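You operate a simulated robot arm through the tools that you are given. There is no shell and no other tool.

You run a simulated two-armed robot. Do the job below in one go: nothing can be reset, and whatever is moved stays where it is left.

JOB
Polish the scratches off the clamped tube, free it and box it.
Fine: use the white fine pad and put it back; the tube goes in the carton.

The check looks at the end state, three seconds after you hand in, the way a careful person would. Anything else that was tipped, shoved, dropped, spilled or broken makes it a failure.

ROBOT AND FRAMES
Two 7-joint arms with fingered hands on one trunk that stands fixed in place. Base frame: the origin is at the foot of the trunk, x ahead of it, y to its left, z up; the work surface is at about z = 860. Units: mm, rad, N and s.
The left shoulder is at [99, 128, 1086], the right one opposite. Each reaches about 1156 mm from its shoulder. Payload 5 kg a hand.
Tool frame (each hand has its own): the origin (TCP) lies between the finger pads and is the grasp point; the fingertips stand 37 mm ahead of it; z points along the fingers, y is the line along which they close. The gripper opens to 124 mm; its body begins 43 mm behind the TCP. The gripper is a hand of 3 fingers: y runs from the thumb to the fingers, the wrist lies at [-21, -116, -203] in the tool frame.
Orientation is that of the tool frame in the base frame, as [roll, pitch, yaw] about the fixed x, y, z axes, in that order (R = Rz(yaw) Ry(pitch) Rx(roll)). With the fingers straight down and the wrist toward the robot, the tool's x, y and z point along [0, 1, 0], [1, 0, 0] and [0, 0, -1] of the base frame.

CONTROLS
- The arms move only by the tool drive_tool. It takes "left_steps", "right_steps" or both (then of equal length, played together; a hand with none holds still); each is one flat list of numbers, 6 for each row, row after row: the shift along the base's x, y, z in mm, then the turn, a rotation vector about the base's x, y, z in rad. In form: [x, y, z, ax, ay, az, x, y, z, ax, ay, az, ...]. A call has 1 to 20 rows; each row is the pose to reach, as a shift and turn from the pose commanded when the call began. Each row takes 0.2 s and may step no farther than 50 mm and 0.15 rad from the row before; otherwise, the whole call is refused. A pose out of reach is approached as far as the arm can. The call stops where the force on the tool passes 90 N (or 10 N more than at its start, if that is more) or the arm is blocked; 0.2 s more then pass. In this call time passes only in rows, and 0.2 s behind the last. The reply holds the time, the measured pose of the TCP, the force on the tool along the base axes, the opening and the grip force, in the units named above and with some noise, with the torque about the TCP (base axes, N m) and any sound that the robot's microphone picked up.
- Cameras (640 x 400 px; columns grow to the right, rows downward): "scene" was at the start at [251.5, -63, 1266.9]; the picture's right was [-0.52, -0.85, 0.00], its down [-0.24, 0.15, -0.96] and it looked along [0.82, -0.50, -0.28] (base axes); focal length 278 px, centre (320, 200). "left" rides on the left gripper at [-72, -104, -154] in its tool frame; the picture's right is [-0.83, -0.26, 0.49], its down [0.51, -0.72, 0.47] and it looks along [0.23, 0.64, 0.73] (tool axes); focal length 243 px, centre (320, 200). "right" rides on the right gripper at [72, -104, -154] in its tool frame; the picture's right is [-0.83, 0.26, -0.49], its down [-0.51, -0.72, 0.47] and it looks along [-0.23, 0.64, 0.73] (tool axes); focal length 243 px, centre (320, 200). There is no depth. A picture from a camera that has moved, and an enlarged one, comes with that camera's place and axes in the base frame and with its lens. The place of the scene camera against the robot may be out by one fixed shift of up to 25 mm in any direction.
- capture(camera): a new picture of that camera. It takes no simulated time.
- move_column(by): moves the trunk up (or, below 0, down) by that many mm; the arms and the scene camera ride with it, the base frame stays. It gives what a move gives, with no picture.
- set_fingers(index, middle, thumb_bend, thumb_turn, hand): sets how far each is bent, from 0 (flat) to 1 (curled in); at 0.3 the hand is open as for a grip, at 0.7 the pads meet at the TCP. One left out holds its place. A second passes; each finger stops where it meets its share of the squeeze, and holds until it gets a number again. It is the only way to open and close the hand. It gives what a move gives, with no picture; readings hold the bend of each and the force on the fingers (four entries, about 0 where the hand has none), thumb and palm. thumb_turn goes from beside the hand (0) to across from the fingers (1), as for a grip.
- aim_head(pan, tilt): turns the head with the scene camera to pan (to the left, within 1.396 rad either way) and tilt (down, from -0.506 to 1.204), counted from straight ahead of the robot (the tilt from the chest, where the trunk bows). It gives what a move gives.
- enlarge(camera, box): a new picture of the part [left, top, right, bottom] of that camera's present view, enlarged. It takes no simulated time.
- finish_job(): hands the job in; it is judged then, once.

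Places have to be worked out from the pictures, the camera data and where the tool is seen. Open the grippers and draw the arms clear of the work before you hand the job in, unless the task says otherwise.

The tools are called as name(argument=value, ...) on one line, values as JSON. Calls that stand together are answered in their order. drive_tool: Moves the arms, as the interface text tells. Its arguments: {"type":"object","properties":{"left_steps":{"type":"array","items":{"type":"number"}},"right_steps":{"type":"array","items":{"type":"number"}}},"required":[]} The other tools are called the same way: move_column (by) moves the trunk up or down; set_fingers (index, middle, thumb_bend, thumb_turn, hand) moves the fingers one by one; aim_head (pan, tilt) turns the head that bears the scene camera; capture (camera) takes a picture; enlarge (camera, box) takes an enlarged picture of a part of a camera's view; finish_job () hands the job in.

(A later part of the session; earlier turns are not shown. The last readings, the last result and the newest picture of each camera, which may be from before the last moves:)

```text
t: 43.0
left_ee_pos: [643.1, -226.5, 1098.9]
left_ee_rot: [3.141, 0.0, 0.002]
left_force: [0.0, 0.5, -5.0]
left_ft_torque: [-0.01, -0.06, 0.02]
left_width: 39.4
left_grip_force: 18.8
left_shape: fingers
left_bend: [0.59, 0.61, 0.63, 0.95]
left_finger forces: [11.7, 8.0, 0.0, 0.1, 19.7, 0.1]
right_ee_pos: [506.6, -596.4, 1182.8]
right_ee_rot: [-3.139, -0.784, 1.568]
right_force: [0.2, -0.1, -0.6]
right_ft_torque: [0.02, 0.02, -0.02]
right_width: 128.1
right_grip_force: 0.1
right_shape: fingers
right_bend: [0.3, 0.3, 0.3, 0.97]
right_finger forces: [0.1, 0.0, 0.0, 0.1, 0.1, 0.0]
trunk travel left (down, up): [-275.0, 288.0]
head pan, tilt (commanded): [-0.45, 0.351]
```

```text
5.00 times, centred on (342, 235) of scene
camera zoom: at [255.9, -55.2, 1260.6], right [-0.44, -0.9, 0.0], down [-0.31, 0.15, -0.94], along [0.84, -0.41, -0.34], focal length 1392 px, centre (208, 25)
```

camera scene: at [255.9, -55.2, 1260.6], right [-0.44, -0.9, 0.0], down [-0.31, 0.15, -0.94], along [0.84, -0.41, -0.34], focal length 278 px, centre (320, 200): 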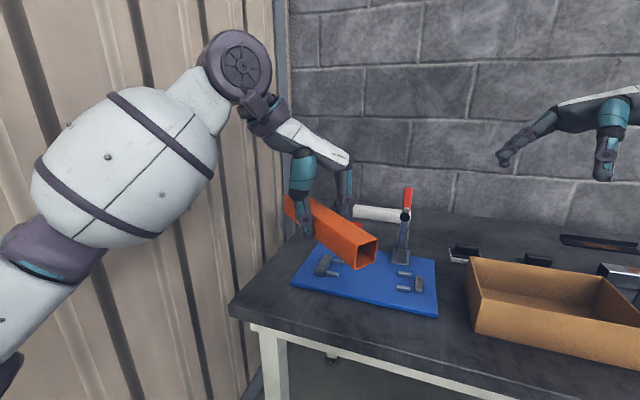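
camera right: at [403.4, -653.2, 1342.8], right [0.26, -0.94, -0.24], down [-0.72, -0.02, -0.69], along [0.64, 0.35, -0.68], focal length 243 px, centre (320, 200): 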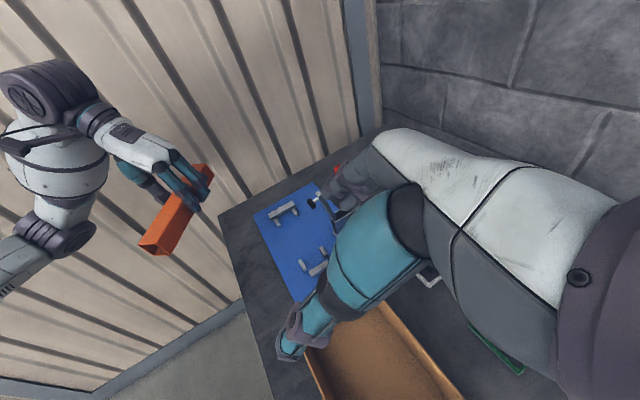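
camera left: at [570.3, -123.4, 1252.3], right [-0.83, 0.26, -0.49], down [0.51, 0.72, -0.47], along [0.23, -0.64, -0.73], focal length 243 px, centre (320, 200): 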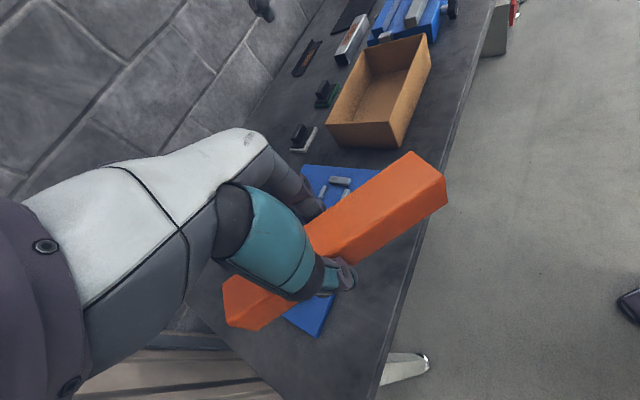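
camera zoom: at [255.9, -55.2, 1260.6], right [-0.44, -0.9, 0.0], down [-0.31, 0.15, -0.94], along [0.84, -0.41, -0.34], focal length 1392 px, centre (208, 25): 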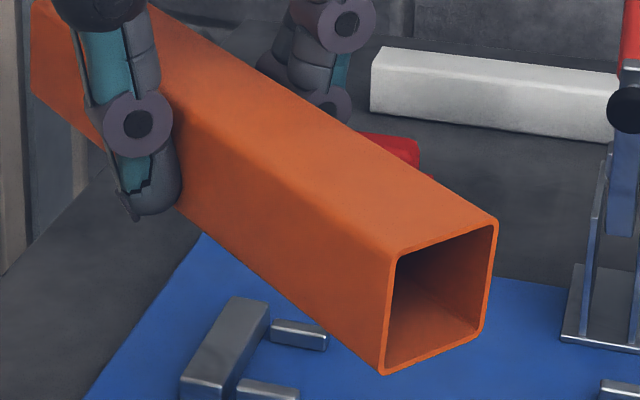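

All faces still look plain. I'll use the left camera, only about 200 mm from the tube, at full 16x to rule out very fine scratch lines on the top.

enlarge(camera="left", box=[395, 165, 420, 185])

enlarge(camera="left", box=[370, 190, 395, 210])

enlarge(camera="left", box=[335, 205, 360, 225])

enlarge(camera="left", box=[225, 270, 265, 330])

enlarge(camera="left", box=[385, 215, 415, 240])

```text
16.00 times, centred on (408, 175) of left
camera zoom: at [570.3, -123.4, 1252.3], right [-0.83, 0.26, -0.49], down [0.51, 0.72, -0.47], along [0.23, -0.64, -0.73], focal length 3882 px, centre (-1080, 600)
```

zoom: 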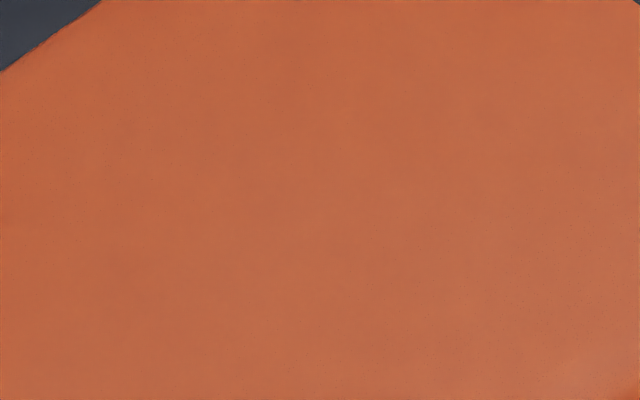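

```text
16.00 times, centred on (382, 200) of left
camera zoom: at [570.3, -123.4, 1252.3], right [-0.83, 0.26, -0.49], down [0.51, 0.72, -0.47], along [0.23, -0.64, -0.73], focal length 3882 px, centre (-680, 200)
```

zoom: 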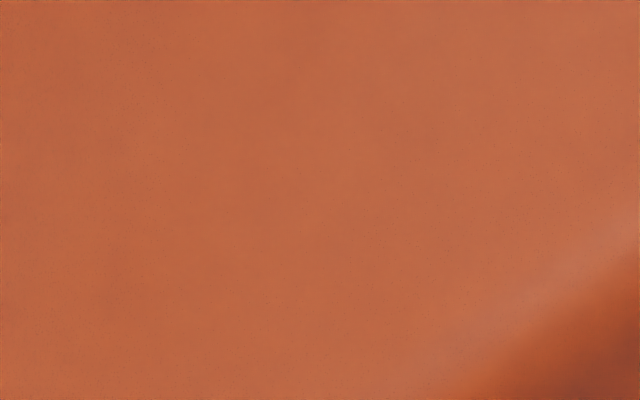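

```text
16.00 times, centred on (348, 215) of left
camera zoom: at [570.3, -123.4, 1252.3], right [-0.83, 0.26, -0.49], down [0.51, 0.72, -0.47], along [0.23, -0.64, -0.73], focal length 3882 px, centre (-120, -40)
```

zoom: 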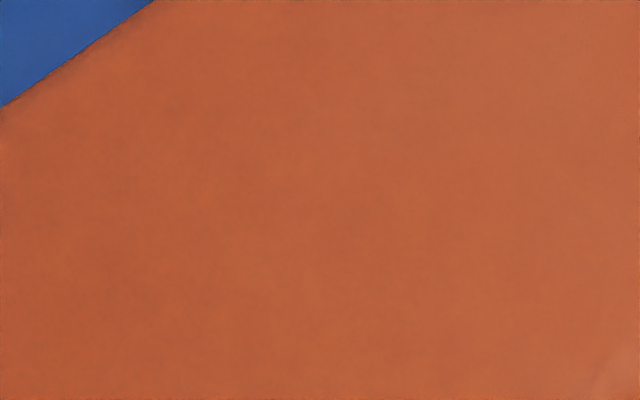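

```text
6.67 times, centred on (245, 300) of left
camera zoom: at [570.3, -123.4, 1252.3], right [-0.83, 0.26, -0.49], down [0.51, 0.72, -0.47], along [0.23, -0.64, -0.73], focal length 1618 px, centre (820, -467)
```

zoom: 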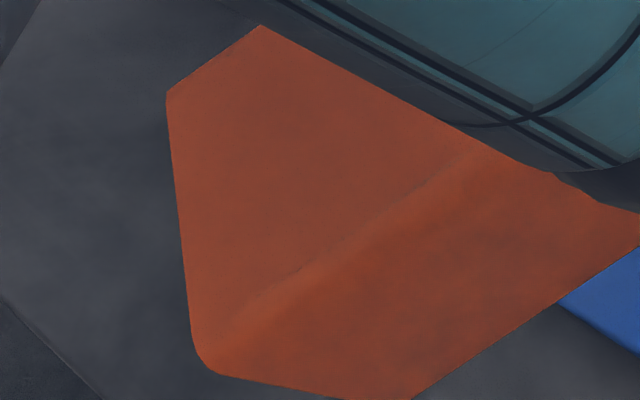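

```text
16.00 times, centred on (400, 228) of left
camera zoom: at [570.3, -123.4, 1252.3], right [-0.83, 0.26, -0.49], down [0.51, 0.72, -0.47], along [0.23, -0.64, -0.73], focal length 3882 px, centre (-960, -240)
```

zoom: 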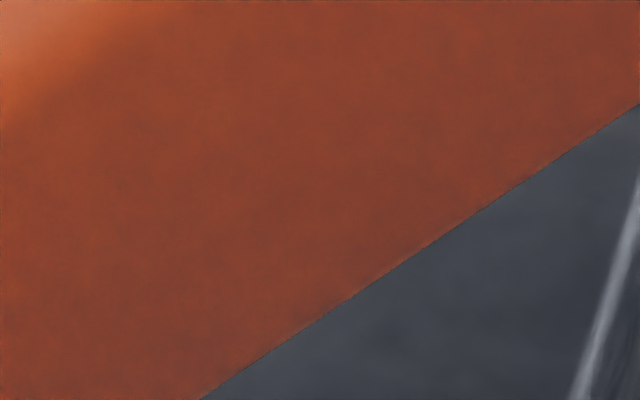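

I'll bring the tube to the robot's left and yaw it further, so that face points to the head camera in the light.

drive_tool(left_steps=[0, 45, 10, 0, 0, -0.09, 0, 90, 20, 0, 0, -0.18, 0, 135, 30, 0, 0, -0.27, 0, 180, 40, 0, 0, -0.36, 0, 225, 50, 0, 0, -0.45, 0, 270, 60, 0, 0, -0.54, 0, 315, 70, 0, 0, -0.63, 0, 360, 80, 0, 0, -0.72])

aim_head(pan=0.4, tilt=0.2)

capture(camera="scene")

```text
t: 45.0
left_ee_pos: [623.0, 85.2, 1176.1]
left_ee_rot: [-3.115, 0.023, -0.777]
left_force: [-0.4, -0.3, -5.5]
left_ft_torque: [-0.03, -0.11, -0.02]
left_width: 39.3
left_grip_force: 21.0
left_shape: fingers
left_bend: [0.59, 0.61, 0.63, 0.95]
left_finger forces: [12.2, 8.6, 0.0, 0.1, 20.2, 0.0]
right_ee_pos: [493.3, -620.7, 1179.8]
right_ee_rot: [3.118, -0.803, 1.587]
right_force: [-0.2, 1.0, 1.5]
right_ft_torque: [-0.12, -0.03, -0.09]
right_width: 128.5
right_grip_force: 0.1
right_shape: fingers
right_bend: [0.3, 0.3, 0.3, 0.98]
right_finger forces: [0.1, 0.0, 0.1, 0.0, 0.0, 0.0]
trunk travel left (down, up): [-275.0, 288.0]
head pan, tilt (commanded): [-0.45, 0.351]
stopped in row 8 (left hand): the arm was blocked; the commanded pose is now the measured one
```

```text
t: 46.2
left_ee_pos: [624.8, 85.6, 1176.9]
left_ee_rot: [-3.115, 0.022, -0.77]
left_force: [-0.5, 0.1, -4.7]
left_ft_torque: [-0.02, -0.04, 0.01]
left_width: 39.5
left_grip_force: 20.8
left_shape: fingers
left_bend: [0.59, 0.61, 0.63, 0.95]
left_finger forces: [12.0, 8.4, 0.0, 0.1, 20.4, 0.0]
right_ee_pos: [494.5, -622.4, 1174.2]
right_ee_rot: [3.126, -0.808, 1.582]
right_force: [-0.1, -0.1, -0.4]
right_ft_torque: [0.0, -0.02, 0.0]
right_width: 128.4
right_grip_force: 0.1
right_shape: fingers
right_bend: [0.3, 0.3, 0.3, 0.98]
right_finger forces: [0.0, 0.1, 0.0, 0.0, 0.0, 0.0]
trunk travel left (down, up): [-275.0, 288.0]
head pan, tilt (commanded): [0.4, 0.201]
```

```text
taken
camera scene: at [244.6, -8.3, 1278.0], right [0.39, -0.92, -0.02], down [-0.17, -0.05, -0.98], along [0.91, 0.39, -0.18], focal length 278 px, centre (320, 200)
```

scene: 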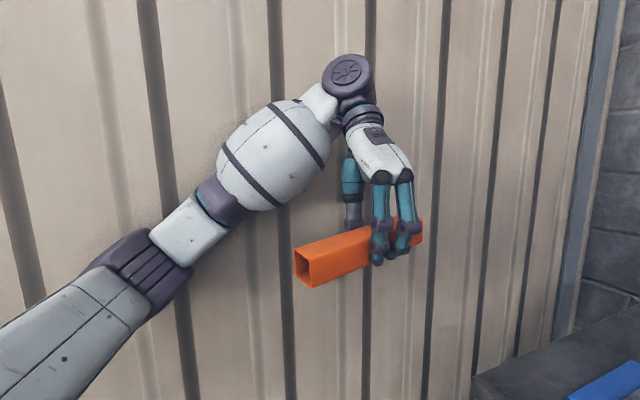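

The arm touched the wall lightly and stopped, but the face is now visible. I'll zoom in, then move away from the wall.

enlarge(camera="scene", box=[285, 200, 435, 295])

enlarge(camera="scene", box=[295, 225, 375, 290])

enlarge(camera="scene", box=[365, 215, 430, 270])

```text
4.21 times, centred on (360, 248) of scene
camera zoom: at [244.6, -8.3, 1278.0], right [0.39, -0.92, -0.02], down [-0.17, -0.05, -0.98], along [0.91, 0.39, -0.18], focal length 1172 px, centre (152, 0)
```

zoom: 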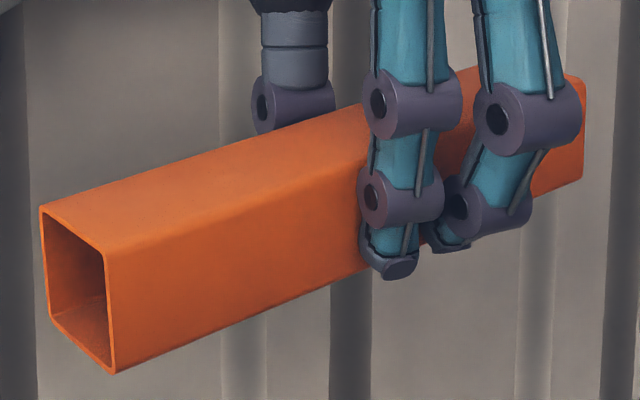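

```text
6.15 times, centred on (335, 258) of scene
camera zoom: at [244.6, -8.3, 1278.0], right [0.39, -0.92, -0.02], down [-0.17, -0.05, -0.98], along [0.91, 0.39, -0.18], focal length 1713 px, centre (228, -154)
```

zoom: 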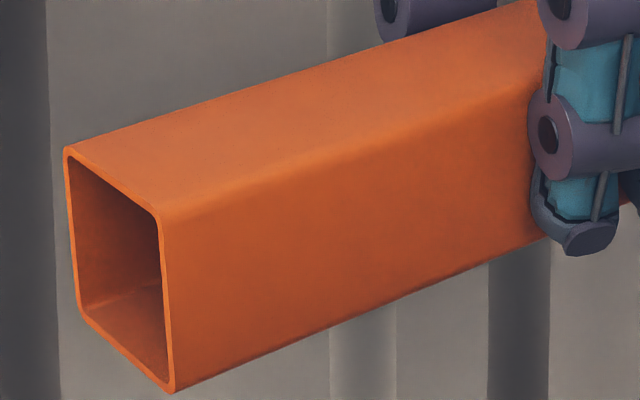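

```text
7.27 times, centred on (398, 242) of scene
camera zoom: at [244.6, -8.3, 1278.0], right [0.39, -0.92, -0.02], down [-0.17, -0.05, -0.98], along [0.91, 0.39, -0.18], focal length 2025 px, centre (-244, -109)
```

zoom: 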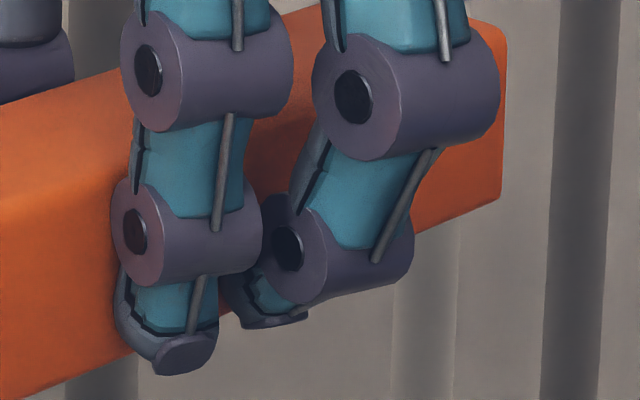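

That last face is clean too. No outer face shows a visible scratch, so they must be too fine to resolve here, and the face meant for polishing is the accessible top. I'll bring the tube back over the fixture, first leaving the wall and levelling the hand.

drive_tool(left_steps=[0, -25, 0, -0.0344, 0.0027, 0, 0, -50, 0, -0.0344, 0.0027, 0])

drive_tool(left_steps=[5, -33, -10, 0, 0, 0.11, 10, -66, -20, 0, 0, 0.22, 15, -99, -30, 0, 0, 0.33, 20, -132, -40, 0, 0, 0.44, 25, -165, -50, 0, 0, 0.55, 30, -198, -60, 0, 0, 0.66, 32, -231, -70, 0, 0, 0.77])

aim_head(pan=-0.55, tilt=0.5)

capture(camera="scene")

```text
t: 46.8
left_ee_pos: [621.9, 64.0, 1174.1]
left_ee_rot: [3.127, -0.011, -0.758]
left_force: [0.5, 2.9, -6.1]
left_ft_torque: [-0.29, 0.02, 0.09]
left_width: 39.6
left_grip_force: 20.5
left_shape: fingers
left_bend: [0.59, 0.61, 0.63, 0.95]
left_finger forces: [12.0, 8.4, 0.1, 0.0, 20.3, 0.0]
right_ee_pos: [489.9, -601.0, 1186.3]
right_ee_rot: [3.119, -0.789, 1.587]
right_force: [-0.2, 1.0, -0.2]
right_ft_torque: [-0.04, 0.04, 0.06]
right_width: 128.6
right_grip_force: 0.0
right_shape: fingers
right_bend: [0.3, 0.3, 0.3, 0.98]
right_finger forces: [0.1, 0.1, 0.0, 0.0, 0.1, 0.0]
trunk travel left (down, up): [-275.0, 288.0]
head pan, tilt (commanded): [0.4, 0.201]
```

```text
t: 48.4
left_ee_pos: [670.9, -165.1, 1095.9]
left_ee_rot: [3.117, -0.008, 0.008]
left_force: [0.3, -1.3, -4.5]
left_ft_torque: [0.01, -0.07, 0.0]
left_width: 39.3
left_grip_force: 20.6
left_shape: fingers
left_bend: [0.59, 0.61, 0.63, 0.95]
left_finger forces: [12.1, 8.4, 0.1, 0.0, 20.5, 0.0]
right_ee_pos: [507.6, -595.2, 1183.2]
right_ee_rot: [3.141, -0.785, 1.572]
right_force: [-0.1, 0.4, 0.4]
right_ft_torque: [0.02, 0.03, 0.01]
right_width: 128.5
right_grip_force: 0.0
right_shape: fingers
right_bend: [0.3, 0.3, 0.3, 0.98]
right_finger forces: [0.1, 0.0, 0.0, 0.0, 0.0, 0.1]
trunk travel left (down, up): [-275.0, 288.0]
head pan, tilt (commanded): [0.4, 0.201]
```

```text
t: 49.6
left_ee_pos: [670.5, -163.5, 1095.8]
left_ee_rot: [3.115, -0.007, 0.006]
left_force: [0.3, 0.5, -5.3]
left_ft_torque: [0.0, -0.04, 0.01]
left_width: 39.8
left_grip_force: 20.2
left_shape: fingers
left_bend: [0.59, 0.61, 0.63, 0.95]
left_finger forces: [12.1, 8.3, 0.0, 0.0, 20.4, 0.0]
right_ee_pos: [506.4, -595.1, 1183.4]
right_ee_rot: [3.138, -0.785, 1.571]
right_force: [-0.5, 0.2, 0.0]
right_ft_torque: [-0.01, -0.01, 0.01]
right_width: 128.5
right_grip_force: 0.2
right_shape: fingers
right_bend: [0.3, 0.3, 0.3, 0.98]
right_finger forces: [0.0, 0.0, 0.0, 0.1, 0.1, 0.0]
trunk travel left (down, up): [-275.0, 288.0]
head pan, tilt (commanded): [-0.55, 0.499]
```

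```text
taken
camera scene: at [249.7, -62.0, 1247.0], right [-0.52, -0.85, 0.0], down [-0.41, 0.25, -0.88], along [0.75, -0.46, -0.48], focal length 278 px, centre (320, 200)
```

scene: 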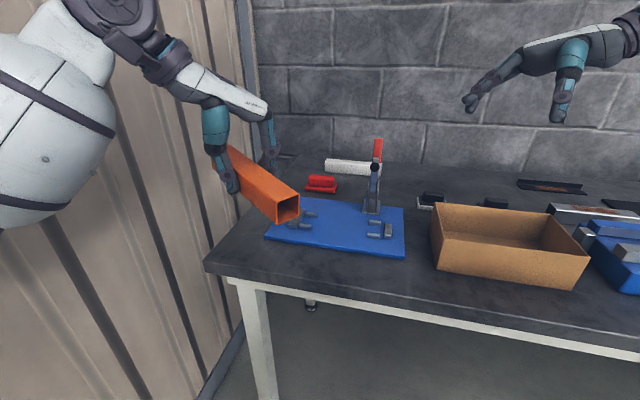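

Everything is still in place and the clamp is open. I'll level the hand, then swing back over the fixture at the original 45° orientation.

drive_tool(left_steps=[8, -30, -2, 0.0266, 0.007, 0])

drive_tool(left_steps=[7, -32, -2, 0, 0, 0.13, 14, -64, -4, 0, 0, 0.26, 21, -96, -6, 0, 0, 0.39, 28, -128, -8, 0, 0, 0.52, 34, -160, -10, 0, 0, 0.65, 40, -190, -12, 0, 0, 0.779])

capture(camera="left")

capture(camera="scene")

```text
t: 50.0
left_ee_pos: [676.5, -196.0, 1093.2]
left_ee_rot: [-3.139, 0.0, 0.008]
left_force: [-0.5, -0.7, -5.0]
left_ft_torque: [-0.01, -0.04, 0.03]
left_width: 39.6
left_grip_force: 19.9
left_shape: fingers
left_bend: [0.59, 0.61, 0.63, 0.95]
left_finger forces: [12.3, 8.4, 0.0, 0.0, 20.4, 0.0]
right_ee_pos: [507.2, -597.3, 1182.9]
right_ee_rot: [3.141, -0.788, 1.572]
right_force: [-0.3, -0.6, -0.5]
right_ft_torque: [0.08, -0.02, 0.01]
right_width: 128.8
right_grip_force: 0.1
right_shape: fingers
right_bend: [0.3, 0.3, 0.3, 0.98]
right_finger forces: [0.0, 0.0, 0.1, 0.1, 0.1, 0.0]
trunk travel left (down, up): [-275.0, 288.0]
head pan, tilt (commanded): [-0.55, 0.499]
```

```text
t: 51.4
left_ee_pos: [719.7, -384.2, 1080.4]
left_ee_rot: [-3.141, -0.001, 0.792]
left_force: [-0.5, -0.5, -4.7]
left_ft_torque: [0.08, -0.02, -0.01]
left_width: 39.8
left_grip_force: 20.5
left_shape: fingers
left_bend: [0.59, 0.61, 0.63, 0.95]
left_finger forces: [12.4, 8.2, 0.0, 0.0, 20.4, 0.0]
right_ee_pos: [507.1, -596.3, 1182.4]
right_ee_rot: [3.136, -0.785, 1.573]
right_force: [0.1, -0.4, -1.0]
right_ft_torque: [0.0, -0.06, 0.0]
right_width: 128.7
right_grip_force: 0.0
right_shape: fingers
right_bend: [0.3, 0.3, 0.3, 0.98]
right_finger forces: [0.1, 0.0, 0.1, 0.0, 0.0, 0.0]
trunk travel left (down, up): [-275.0, 288.0]
head pan, tilt (commanded): [-0.55, 0.499]
```

```text
taken
camera left: at [593.5, -362.7, 1234.3], right [-0.77, -0.4, -0.49], down [-0.16, 0.87, -0.47], along [0.62, -0.28, -0.73], focal length 243 px, centre (320, 200)
```

left: 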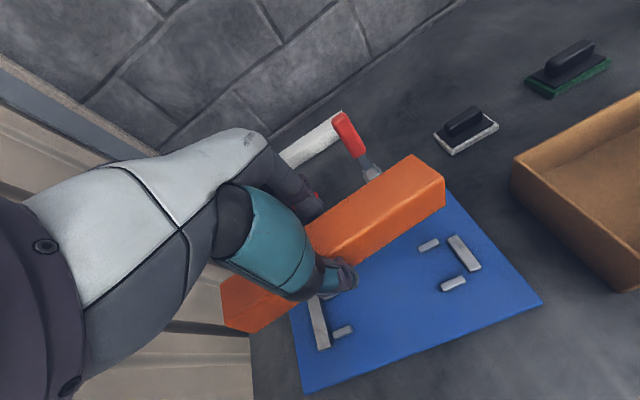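

```text
taken
camera scene: at [249.4, -63.7, 1246.9], right [-0.52, -0.85, 0.0], down [-0.41, 0.25, -0.88], along [0.75, -0.46, -0.48], focal length 278 px, centre (320, 200)
```

scene: 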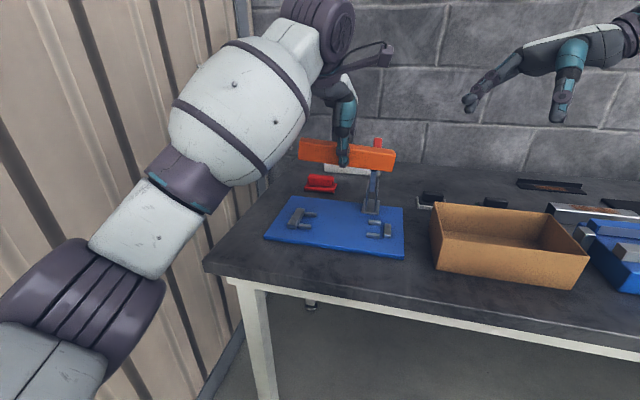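

I'll check how the tube sits in the hand (pitch and offset) before lowering it.

enlarge(camera="left", box=[200, 130, 480, 350])

enlarge(camera="scene", box=[280, 110, 410, 250])

```text
1.82 times, centred on (340, 240) of left
camera zoom: at [593.5, -362.7, 1234.3], right [-0.77, -0.4, -0.49], down [-0.16, 0.87, -0.47], along [0.62, -0.28, -0.73], focal length 441 px, centre (284, 127)
```

zoom: 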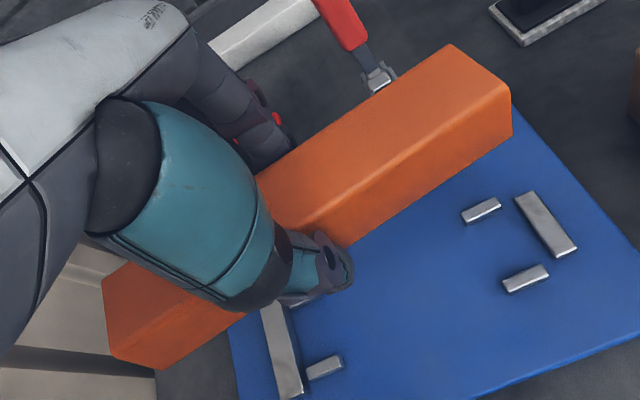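

```text
2.86 times, centred on (345, 180) of scene
camera zoom: at [249.4, -63.7, 1246.9], right [-0.52, -0.85, 0.0], down [-0.41, 0.25, -0.88], along [0.75, -0.46, -0.48], focal length 796 px, centre (249, 257)
```

zoom: 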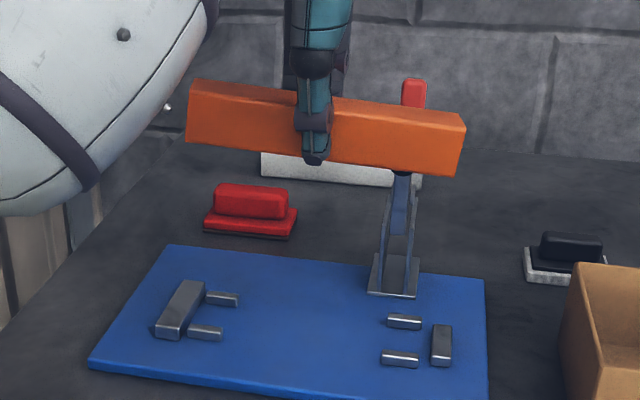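

The tube seems yawed about 4–5° in the grip since lift-off, so I'll measure this from the right-hand camera.

capture(camera="right")

enlarge(camera="right", box=[150, 120, 340, 320])

```text
taken
camera right: at [402.8, -654.2, 1343.0], right [0.26, -0.94, -0.24], down [-0.72, -0.02, -0.69], along [0.64, 0.35, -0.68], focal length 243 px, centre (320, 200)
```

right: 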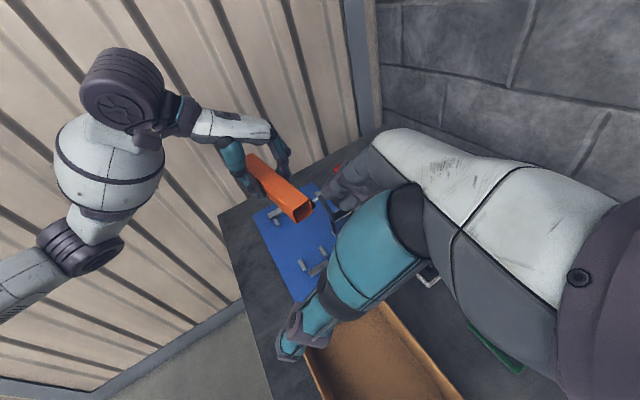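

```text
2.00 times, centred on (245, 220) of right
camera zoom: at [402.8, -654.2, 1343.0], right [0.26, -0.94, -0.24], down [-0.72, -0.02, -0.69], along [0.64, 0.35, -0.68], focal length 485 px, centre (470, 160)
```

zoom: 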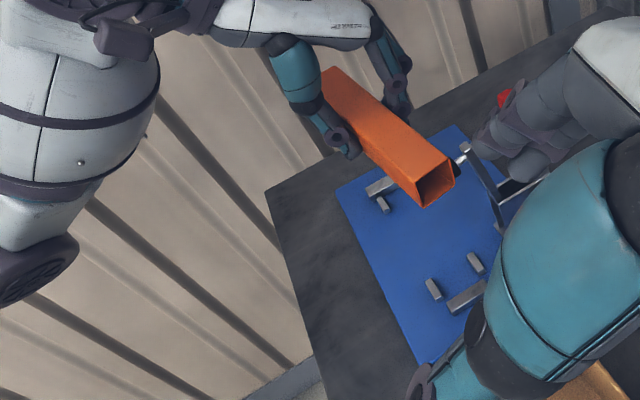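

I'll return the right hand to its earlier overhead viewpoint, and shift the tube slightly away from the open clamp foot while lowering it partway.

drive_tool(right_steps=[24, -26, 7, -0.13, 0, 0, 48, -52, 14, -0.26, 0, 0, 72, -78, 21, -0.39, 0, 0, 96, -104, 28, -0.52, 0, 0, 120, -130, 35, -0.65, 0, 0, 144, -156, 42, -0.785, 0, 0], left_steps=[-10, 10, 0, 0, 0, -0.02, -20, 20, 0, 0, 0, -0.04, -20, 20, -25, 0, 0, -0.06, -20, 20, -50, 0, 0, -0.07, -20, 20, -75, 0, 0, -0.07, -20, 20, -95, 0, 0, -0.07])

capture(camera="right")

enlarge(camera="right", box=[0, 70, 200, 280])

enlarge(camera="left", box=[200, 130, 480, 350])

```text
t: 52.8
left_ee_pos: [702.0, -361.5, 982.8]
left_ee_rot: [-3.138, 0.0, 0.717]
left_force: [-0.6, 0.6, -3.7]
left_ft_torque: [0.03, -0.03, 0.01]
left_width: 39.5
left_grip_force: 20.7
left_shape: fingers
left_bend: [0.59, 0.61, 0.63, 0.95]
left_finger forces: [12.4, 8.2, 0.0, 0.2, 20.3, 0.1]
right_ee_pos: [650.3, -753.5, 1226.0]
right_ee_rot: [3.141, 0.002, 1.571]
right_force: [-0.1, -0.4, 0.0]
right_ft_torque: [-0.01, 0.04, -0.01]
right_width: 128.5
right_grip_force: 0.1
right_shape: fingers
right_bend: [0.3, 0.3, 0.3, 0.98]
right_finger forces: [0.0, 0.0, 0.0, 0.0, 0.1, 0.0]
trunk travel left (down, up): [-275.0, 288.0]
head pan, tilt (commanded): [-0.55, 0.499]
```

```text
taken
camera right: at [546.4, -680.7, 1379.8], right [0.26, -0.83, 0.49], down [-0.72, -0.51, -0.47], along [0.64, -0.23, -0.73], focal length 243 px, centre (320, 200)
```

right: 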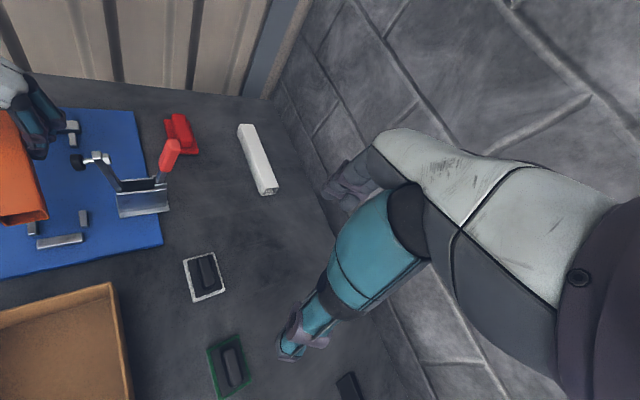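

```text
1.90 times, centred on (100, 175) of right
camera zoom: at [546.4, -680.7, 1379.8], right [0.26, -0.83, 0.49], down [-0.72, -0.51, -0.47], along [0.64, -0.23, -0.73], focal length 462 px, centre (739, 248)
```

zoom: 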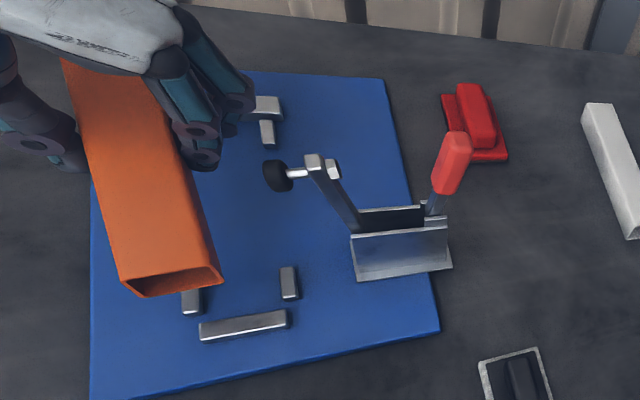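

```text
1.82 times, centred on (340, 240) of left
camera zoom: at [578.2, -331.0, 1137.6], right [-0.8, -0.35, -0.49], down [-0.09, 0.88, -0.47], along [0.59, -0.33, -0.73], focal length 441 px, centre (284, 127)
```

zoom: 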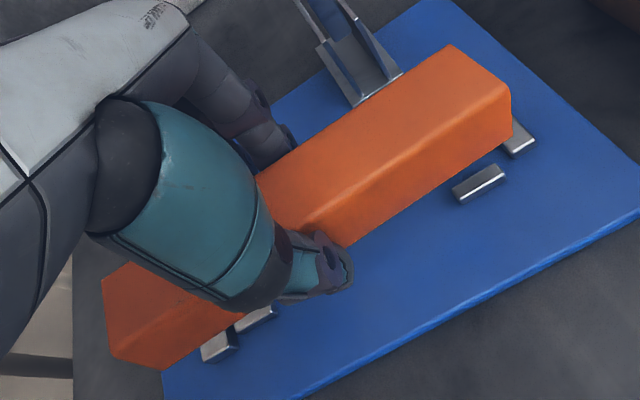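

Combining the views, the tube has rotated in the grip: its right end droops about 5–6° and it is yawed about 6° past the fixture. I'll turn the hand to compensate and measure again.

drive_tool(left_steps=[0, 0, 5, -0.03, 0.03, -0.05, 0, 0, 10, -0.06, 0.06, -0.1])

enlarge(camera="right", box=[0, 70, 200, 280])

enlarge(camera="scene", box=[250, 120, 420, 270])

enlarge(camera="left", box=[200, 130, 480, 350])

```text
t: 53.4
left_ee_pos: [699.1, -361.2, 995.9]
left_ee_rot: [3.134, 0.085, 0.615]
left_force: [-0.6, -0.1, -4.9]
left_ft_torque: [0.04, -0.04, 0.0]
left_width: 39.5
left_grip_force: 20.4
left_shape: fingers
left_bend: [0.59, 0.61, 0.63, 0.95]
left_finger forces: [12.3, 8.2, 0.0, 0.0, 20.3, 0.0]
right_ee_pos: [648.5, -751.4, 1227.1]
right_ee_rot: [3.141, 0.0, 1.57]
right_force: [0.3, 0.3, -0.3]
right_ft_torque: [-0.01, -0.05, 0.0]
right_width: 128.3
right_grip_force: 0.1
right_shape: fingers
right_bend: [0.3, 0.3, 0.3, 0.98]
right_finger forces: [0.1, 0.0, 0.1, 0.0, 0.0, 0.1]
trunk travel left (down, up): [-275.0, 288.0]
head pan, tilt (commanded): [-0.55, 0.499]
```

```text
1.90 times, centred on (100, 175) of right
camera zoom: at [544.4, -680.4, 1381.0], right [0.26, -0.83, 0.49], down [-0.72, -0.51, -0.47], along [0.64, -0.23, -0.73], focal length 462 px, centre (739, 248)
```

zoom: 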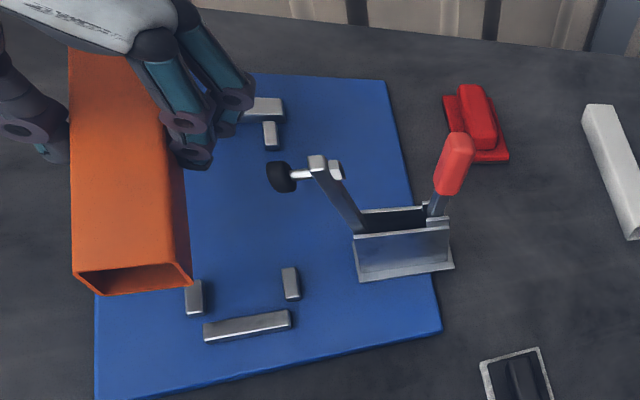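

```text
2.67 times, centred on (335, 195) of scene
camera zoom: at [250.1, -62.4, 1246.8], right [-0.52, -0.85, 0.0], down [-0.41, 0.25, -0.88], along [0.75, -0.46, -0.48], focal length 742 px, centre (280, 213)
```

zoom: 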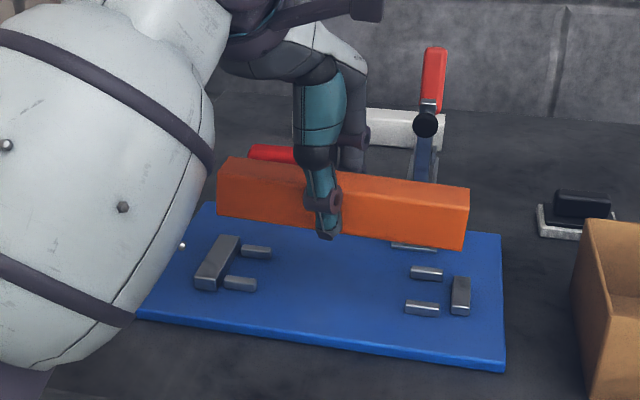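

```text
1.82 times, centred on (340, 240) of left
camera zoom: at [589.0, -310.8, 1154.8], right [-0.86, -0.29, -0.42], down [-0.03, 0.85, -0.52], along [0.51, -0.43, -0.74], focal length 441 px, centre (284, 127)
```

zoom: 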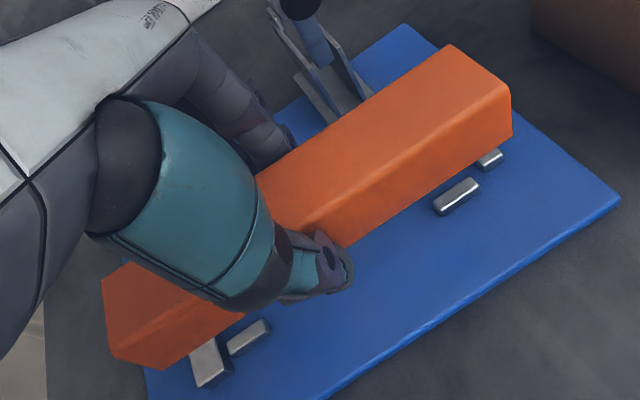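

The tube now looks nearly parallel with the fixture. I'll zoom to check its pitch precisely.

enlarge(camera="scene", box=[300, 165, 390, 225])

enlarge(camera="right", box=[0, 90, 110, 230])

```text
6.67 times, centred on (345, 195) of scene
camera zoom: at [250.1, -62.4, 1246.8], right [-0.52, -0.85, 0.0], down [-0.41, 0.25, -0.88], along [0.75, -0.46, -0.48], focal length 1856 px, centre (153, 233)
```

zoom: 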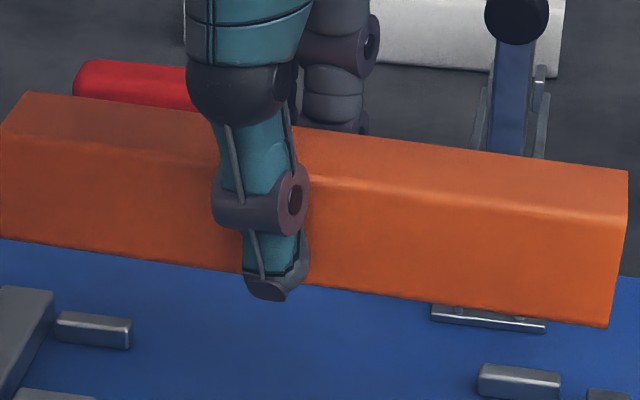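

```text
2.86 times, centred on (55, 160) of right
camera zoom: at [544.4, -680.4, 1381.0], right [0.26, -0.83, 0.49], down [-0.72, -0.51, -0.47], along [0.64, -0.23, -0.73], focal length 693 px, centre (1077, 314)
```

zoom: 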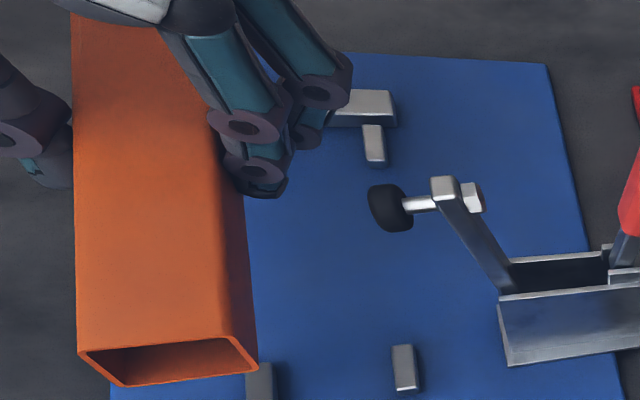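

The pitch is nearly right. I'll apply a last small correction, move over the fixture line, and go down to about 25 mm above the base.

drive_tool(left_steps=[11, -11, -10, -0.012, 0.012, -0.005, 21, -21, -25, -0.022, 0.022, -0.008, 22, -22, -45, -0.022, 0.022, -0.008, 22, -22, -55, -0.022, 0.022, -0.008])

enlarge(camera="right", box=[0, 70, 200, 280])

enlarge(camera="scene", box=[270, 160, 410, 260])

capture(camera="left")

```text
t: 54.4
left_ee_pos: [719.9, -383.9, 942.4]
left_ee_rot: [3.127, 0.112, 0.609]
left_force: [-0.1, -0.9, -4.3]
left_ft_torque: [0.07, -0.05, 0.01]
left_width: 39.7
left_grip_force: 20.6
left_shape: fingers
left_bend: [0.59, 0.61, 0.63, 0.95]
left_finger forces: [12.4, 8.1, 0.1, 0.0, 20.3, 0.0]
right_ee_pos: [648.2, -752.3, 1228.4]
right_ee_rot: [3.14, -0.001, 1.571]
right_force: [-0.2, 0.0, -0.2]
right_ft_torque: [0.01, -0.01, 0.0]
right_width: 128.7
right_grip_force: 0.1
right_shape: fingers
right_bend: [0.3, 0.3, 0.3, 0.98]
right_finger forces: [0.0, 0.0, 0.0, 0.0, 0.1, 0.0]
trunk travel left (down, up): [-275.0, 288.0]
head pan, tilt (commanded): [-0.55, 0.499]
```

```text
1.90 times, centred on (100, 175) of right
camera zoom: at [544.2, -680.4, 1381.1], right [0.26, -0.83, 0.49], down [-0.72, -0.51, -0.47], along [0.64, -0.23, -0.73], focal length 462 px, centre (739, 248)
```

zoom: 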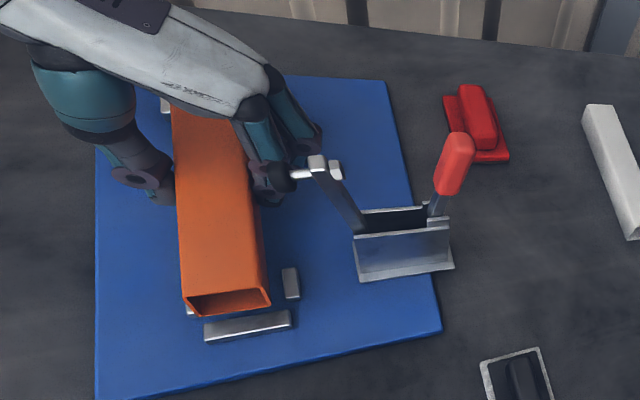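

```text
4.00 times, centred on (340, 210) of scene
camera zoom: at [250.0, -62.5, 1246.9], right [-0.52, -0.85, 0.0], down [-0.41, 0.25, -0.88], along [0.75, -0.46, -0.48], focal length 1114 px, centre (240, 160)
```

zoom: 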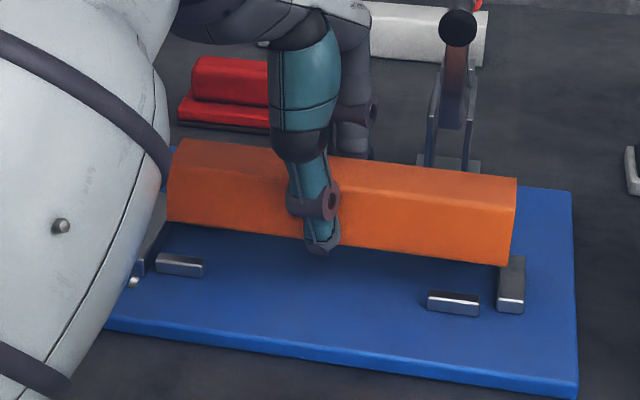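

```text
taken
camera left: at [613.2, -328.4, 1102.5], right [-0.87, -0.29, -0.4], down [-0.04, 0.84, -0.54], along [0.49, -0.45, -0.74], focal length 243 px, centre (320, 200)
```

left: 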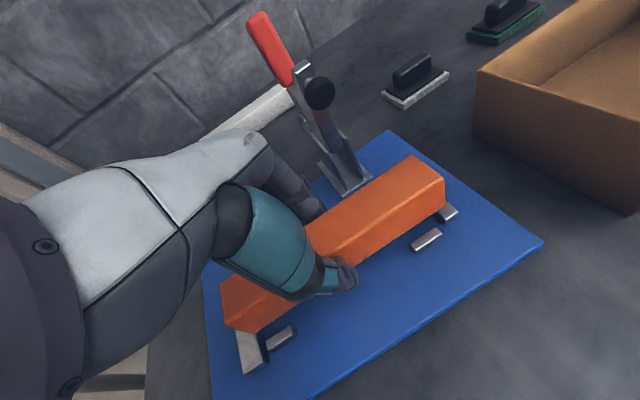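

Level and parallel now. Comparing with the pre-lift picture, the tube is about 7 mm too far toward its right end. I'll shift that way and lower until about 8 mm above the base.

drive_tool(left_steps=[5, 5, 0, 0, 0, 0, 5, 5, -8, 0, 0, 0, 5, 5, -14, 0, 0, 0])

enlarge(camera="right", box=[50, 130, 180, 240])

enlarge(camera="scene", box=[270, 160, 410, 260])

enlarge(camera="left", box=[200, 130, 480, 350])

```text
t: 55.2
left_ee_pos: [725.2, -379.7, 929.1]
left_ee_rot: [3.128, 0.112, 0.607]
left_force: [0.4, 0.2, -4.8]
left_ft_torque: [0.02, -0.08, 0.01]
left_width: 39.5
left_grip_force: 20.2
left_shape: fingers
left_bend: [0.59, 0.61, 0.63, 0.95]
left_finger forces: [12.3, 8.1, 0.0, 0.1, 20.3, 0.0]
right_ee_pos: [647.0, -750.5, 1227.8]
right_ee_rot: [3.141, -0.002, 1.572]
right_force: [-0.1, -0.2, 0.3]
right_ft_torque: [-0.01, 0.02, 0.01]
right_width: 128.5
right_grip_force: 0.0
right_shape: fingers
right_bend: [0.3, 0.3, 0.3, 0.98]
right_finger forces: [0.1, 0.1, 0.1, 0.0, 0.0, 0.0]
trunk travel left (down, up): [-275.0, 288.0]
head pan, tilt (commanded): [-0.55, 0.499]
```

```text
3.64 times, centred on (115, 185) of right
camera zoom: at [544.0, -680.1, 1381.4], right [0.26, -0.83, 0.49], down [-0.72, -0.51, -0.47], along [0.64, -0.23, -0.73], focal length 882 px, centre (1066, 254)
```

zoom: 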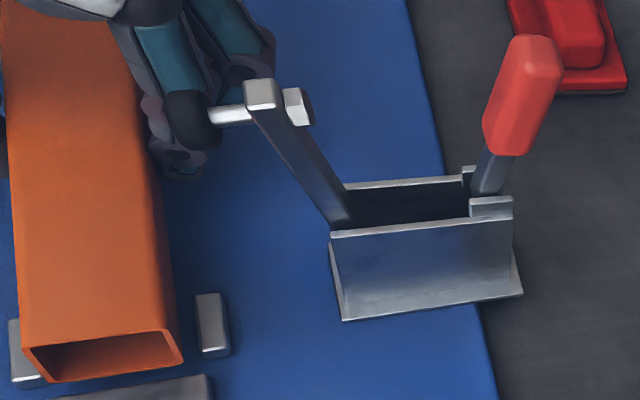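

```text
4.00 times, centred on (340, 210) of scene
camera zoom: at [249.8, -62.2, 1246.9], right [-0.52, -0.85, 0.0], down [-0.41, 0.25, -0.88], along [0.75, -0.46, -0.48], focal length 1114 px, centre (240, 160)
```

zoom: 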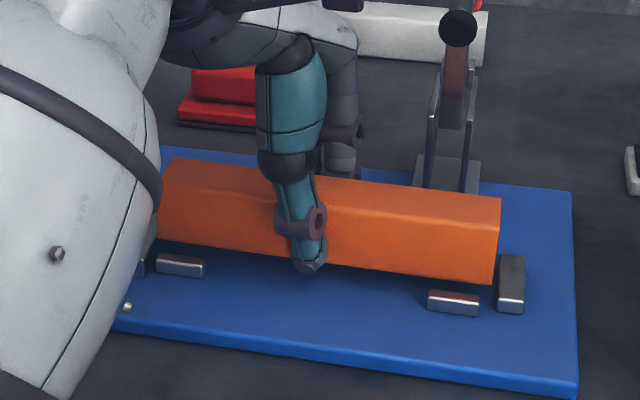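

```text
1.82 times, centred on (340, 240) of left
camera zoom: at [619.0, -324.1, 1087.9], right [-0.87, -0.29, -0.4], down [-0.04, 0.84, -0.54], along [0.49, -0.45, -0.74], focal length 441 px, centre (284, 127)
```

zoom: 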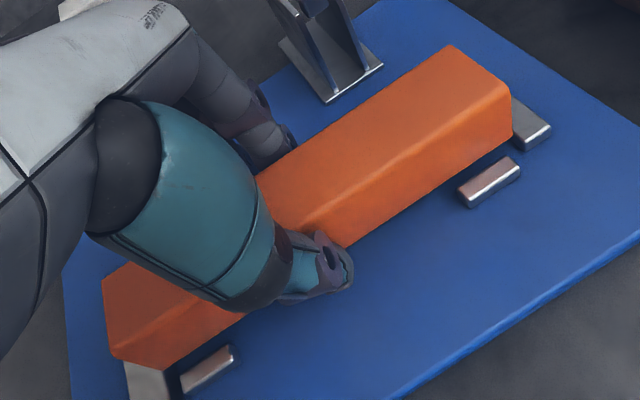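

The alignment matches the original seat within a couple of mm. I'll lower the last centimetre gently.

drive_tool(left_steps=[0, 0, -4, 0, 0, 0, 0, 0, -8, 0, 0, 0, 0, 0, -10, 0, 0, 0])

enlarge(camera="right", box=[50, 130, 180, 240])

enlarge(camera="scene", box=[270, 160, 410, 260])

```text
t: 56.0
left_ee_pos: [726.1, -379.9, 917.8]
left_ee_rot: [3.127, 0.114, 0.606]
left_force: [0.8, -0.6, -4.1]
left_ft_torque: [0.03, -0.05, 0.0]
left_width: 39.6
left_grip_force: 20.3
left_shape: fingers
left_bend: [0.59, 0.61, 0.63, 0.95]
left_finger forces: [12.3, 8.1, 0.0, 0.0, 20.2, 0.0]
right_ee_pos: [647.8, -752.2, 1227.2]
right_ee_rot: [3.14, 0.0, 1.57]
right_force: [0.0, -0.5, -0.5]
right_ft_torque: [-0.02, 0.01, 0.02]
right_width: 128.3
right_grip_force: 0.1
right_shape: fingers
right_bend: [0.3, 0.3, 0.3, 0.98]
right_finger forces: [0.0, 0.0, 0.0, 0.0, 0.0, 0.0]
trunk travel left (down, up): [-275.0, 288.0]
head pan, tilt (commanded): [-0.55, 0.499]
```

```text
3.64 times, centred on (115, 185) of right
camera zoom: at [544.0, -680.2, 1381.3], right [0.26, -0.83, 0.49], down [-0.72, -0.51, -0.47], along [0.64, -0.23, -0.73], focal length 882 px, centre (1066, 254)
```

zoom: 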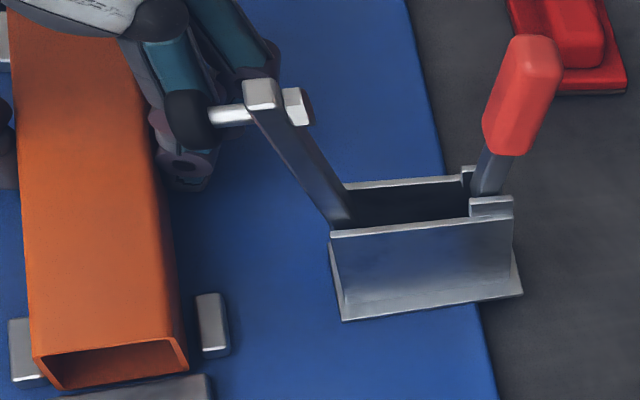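

```text
4.00 times, centred on (340, 210) of scene
camera zoom: at [249.8, -62.3, 1246.9], right [-0.52, -0.85, 0.0], down [-0.41, 0.25, -0.88], along [0.75, -0.46, -0.48], focal length 1114 px, centre (240, 160)
```

zoom: 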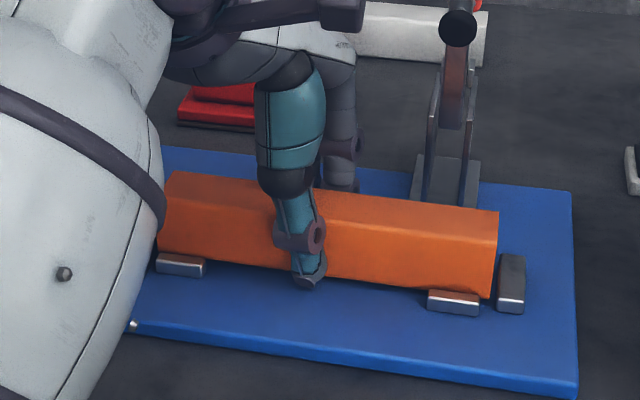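

It fits between the blocks, so I'll lower the last few mm until contact shows.

drive_tool(left_steps=[0, 0, -2, 0, 0, 0, 0, 0, -4, 0, 0, 0])

enlarge(camera="scene", box=[270, 160, 410, 260])

```text
t: 56.6
left_ee_pos: [725.5, -379.5, 915.0]
left_ee_rot: [3.125, 0.113, 0.607]
left_force: [0.7, -0.2, -1.8]
left_ft_torque: [-0.01, -0.09, 0.02]
left_width: 39.8
left_grip_force: 20.3
left_shape: fingers
left_bend: [0.59, 0.61, 0.63, 0.95]
left_finger forces: [12.7, 8.2, 0.1, 0.1, 20.3, 0.0]
right_ee_pos: [647.8, -751.6, 1228.1]
right_ee_rot: [3.14, 0.0, 1.571]
right_force: [0.4, -0.4, -0.1]
right_ft_torque: [-0.03, -0.02, 0.01]
right_width: 128.2
right_grip_force: 0.1
right_shape: fingers
right_bend: [0.3, 0.3, 0.3, 0.98]
right_finger forces: [0.1, 0.1, 0.0, 0.0, 0.0, 0.0]
trunk travel left (down, up): [-275.0, 288.0]
head pan, tilt (commanded): [-0.55, 0.499]
```

```text
4.00 times, centred on (340, 210) of scene
camera zoom: at [249.4, -62.0, 1247.0], right [-0.52, -0.85, 0.0], down [-0.41, 0.25, -0.88], along [0.75, -0.46, -0.48], focal length 1114 px, centre (240, 160)
```

zoom: 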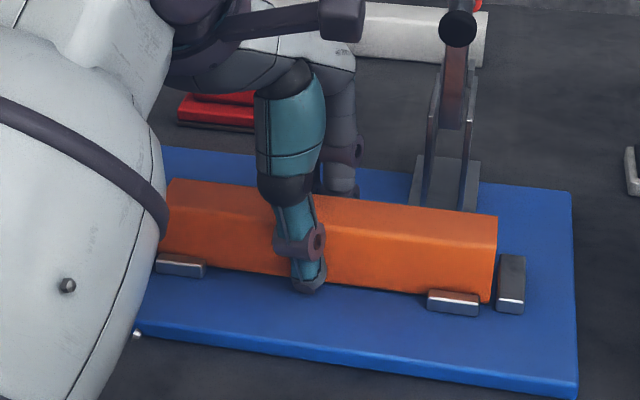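

Contact is starting, since the weight is coming off. I'll go down 1.5 mm more and release partly.

drive_tool(left_steps=[0, 0, -1.5, 0, 0, 0])

set_fingers(hand="left", index=0.53, middle=0.53, thumb_bend=0.53)

enlarge(camera="scene", box=[270, 160, 410, 260])

enlarge(camera="right", box=[0, 70, 200, 280])

```text
t: 57.0
left_ee_pos: [724.6, -379.6, 914.4]
left_ee_rot: [3.124, 0.113, 0.607]
left_force: [1.5, 0.9, 4.8]
left_ft_torque: [-0.16, -0.15, 0.01]
left_width: 39.4
left_grip_force: 21.6
left_shape: fingers
left_bend: [0.59, 0.61, 0.63, 0.95]
left_finger forces: [12.7, 9.1, 0.1, 0.0, 21.5, 0.1]
right_ee_pos: [647.1, -751.2, 1228.7]
right_ee_rot: [3.141, 0.001, 1.571]
right_force: [0.2, 0.7, 0.6]
right_ft_torque: [0.0, 0.0, 0.0]
right_width: 128.5
right_grip_force: 0.0
right_shape: fingers
right_bend: [0.3, 0.3, 0.3, 0.98]
right_finger forces: [0.0, 0.0, 0.0, 0.1, 0.0, 0.0]
trunk travel left (down, up): [-275.0, 288.0]
head pan, tilt (commanded): [-0.55, 0.499]
```

```text
t: 58.0
left_ee_pos: [723.0, -380.0, 914.1]
left_ee_rot: [3.124, 0.115, 0.606]
left_force: [-0.7, 2.1, 12.2]
left_ft_torque: [-0.12, -0.33, 0.02]
left_width: 58.1
left_grip_force: 6.5
left_shape: fingers
left_bend: [0.53, 0.55, 0.53, 0.97]
left_finger forces: [0.0, 12.7, 0.1, 0.0, 0.0, 0.0]
right_ee_pos: [645.3, -751.0, 1228.6]
right_ee_rot: [3.137, 0.003, 1.571]
right_force: [0.9, -0.1, -0.1]
right_ft_torque: [0.02, 0.0, 0.03]
right_width: 128.4
right_grip_force: 0.0
right_shape: fingers
right_bend: [0.3, 0.3, 0.3, 0.98]
right_finger forces: [0.0, 0.0, 0.0, 0.0, 0.1, 0.0]
trunk travel left (down, up): [-275.0, 288.0]
head pan, tilt (commanded): [-0.55, 0.499]
```

```text
4.00 times, centred on (340, 210) of scene
camera zoom: at [247.9, -61.2, 1247.4], right [-0.52, -0.85, 0.0], down [-0.41, 0.25, -0.88], along [0.75, -0.46, -0.48], focal length 1114 px, centre (240, 160)
```

zoom: 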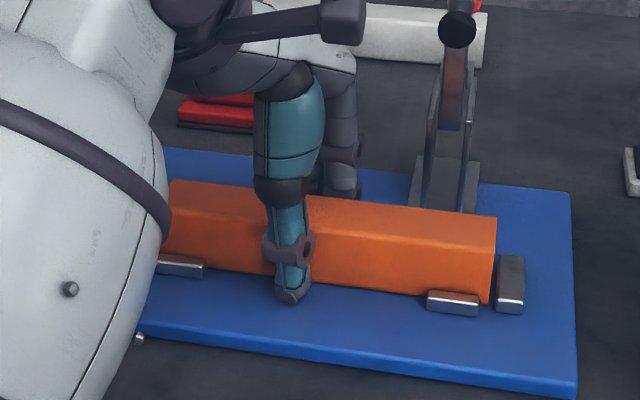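

```text
1.90 times, centred on (100, 175) of right
camera zoom: at [541.9, -679.0, 1382.8], right [0.26, -0.83, 0.49], down [-0.72, -0.51, -0.47], along [0.64, -0.23, -0.73], focal length 462 px, centre (739, 248)
```

zoom: 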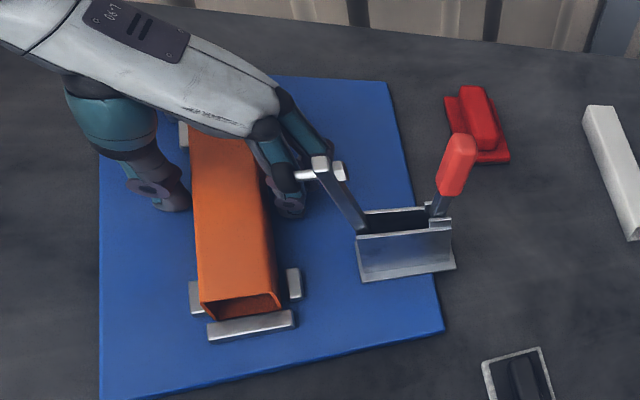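

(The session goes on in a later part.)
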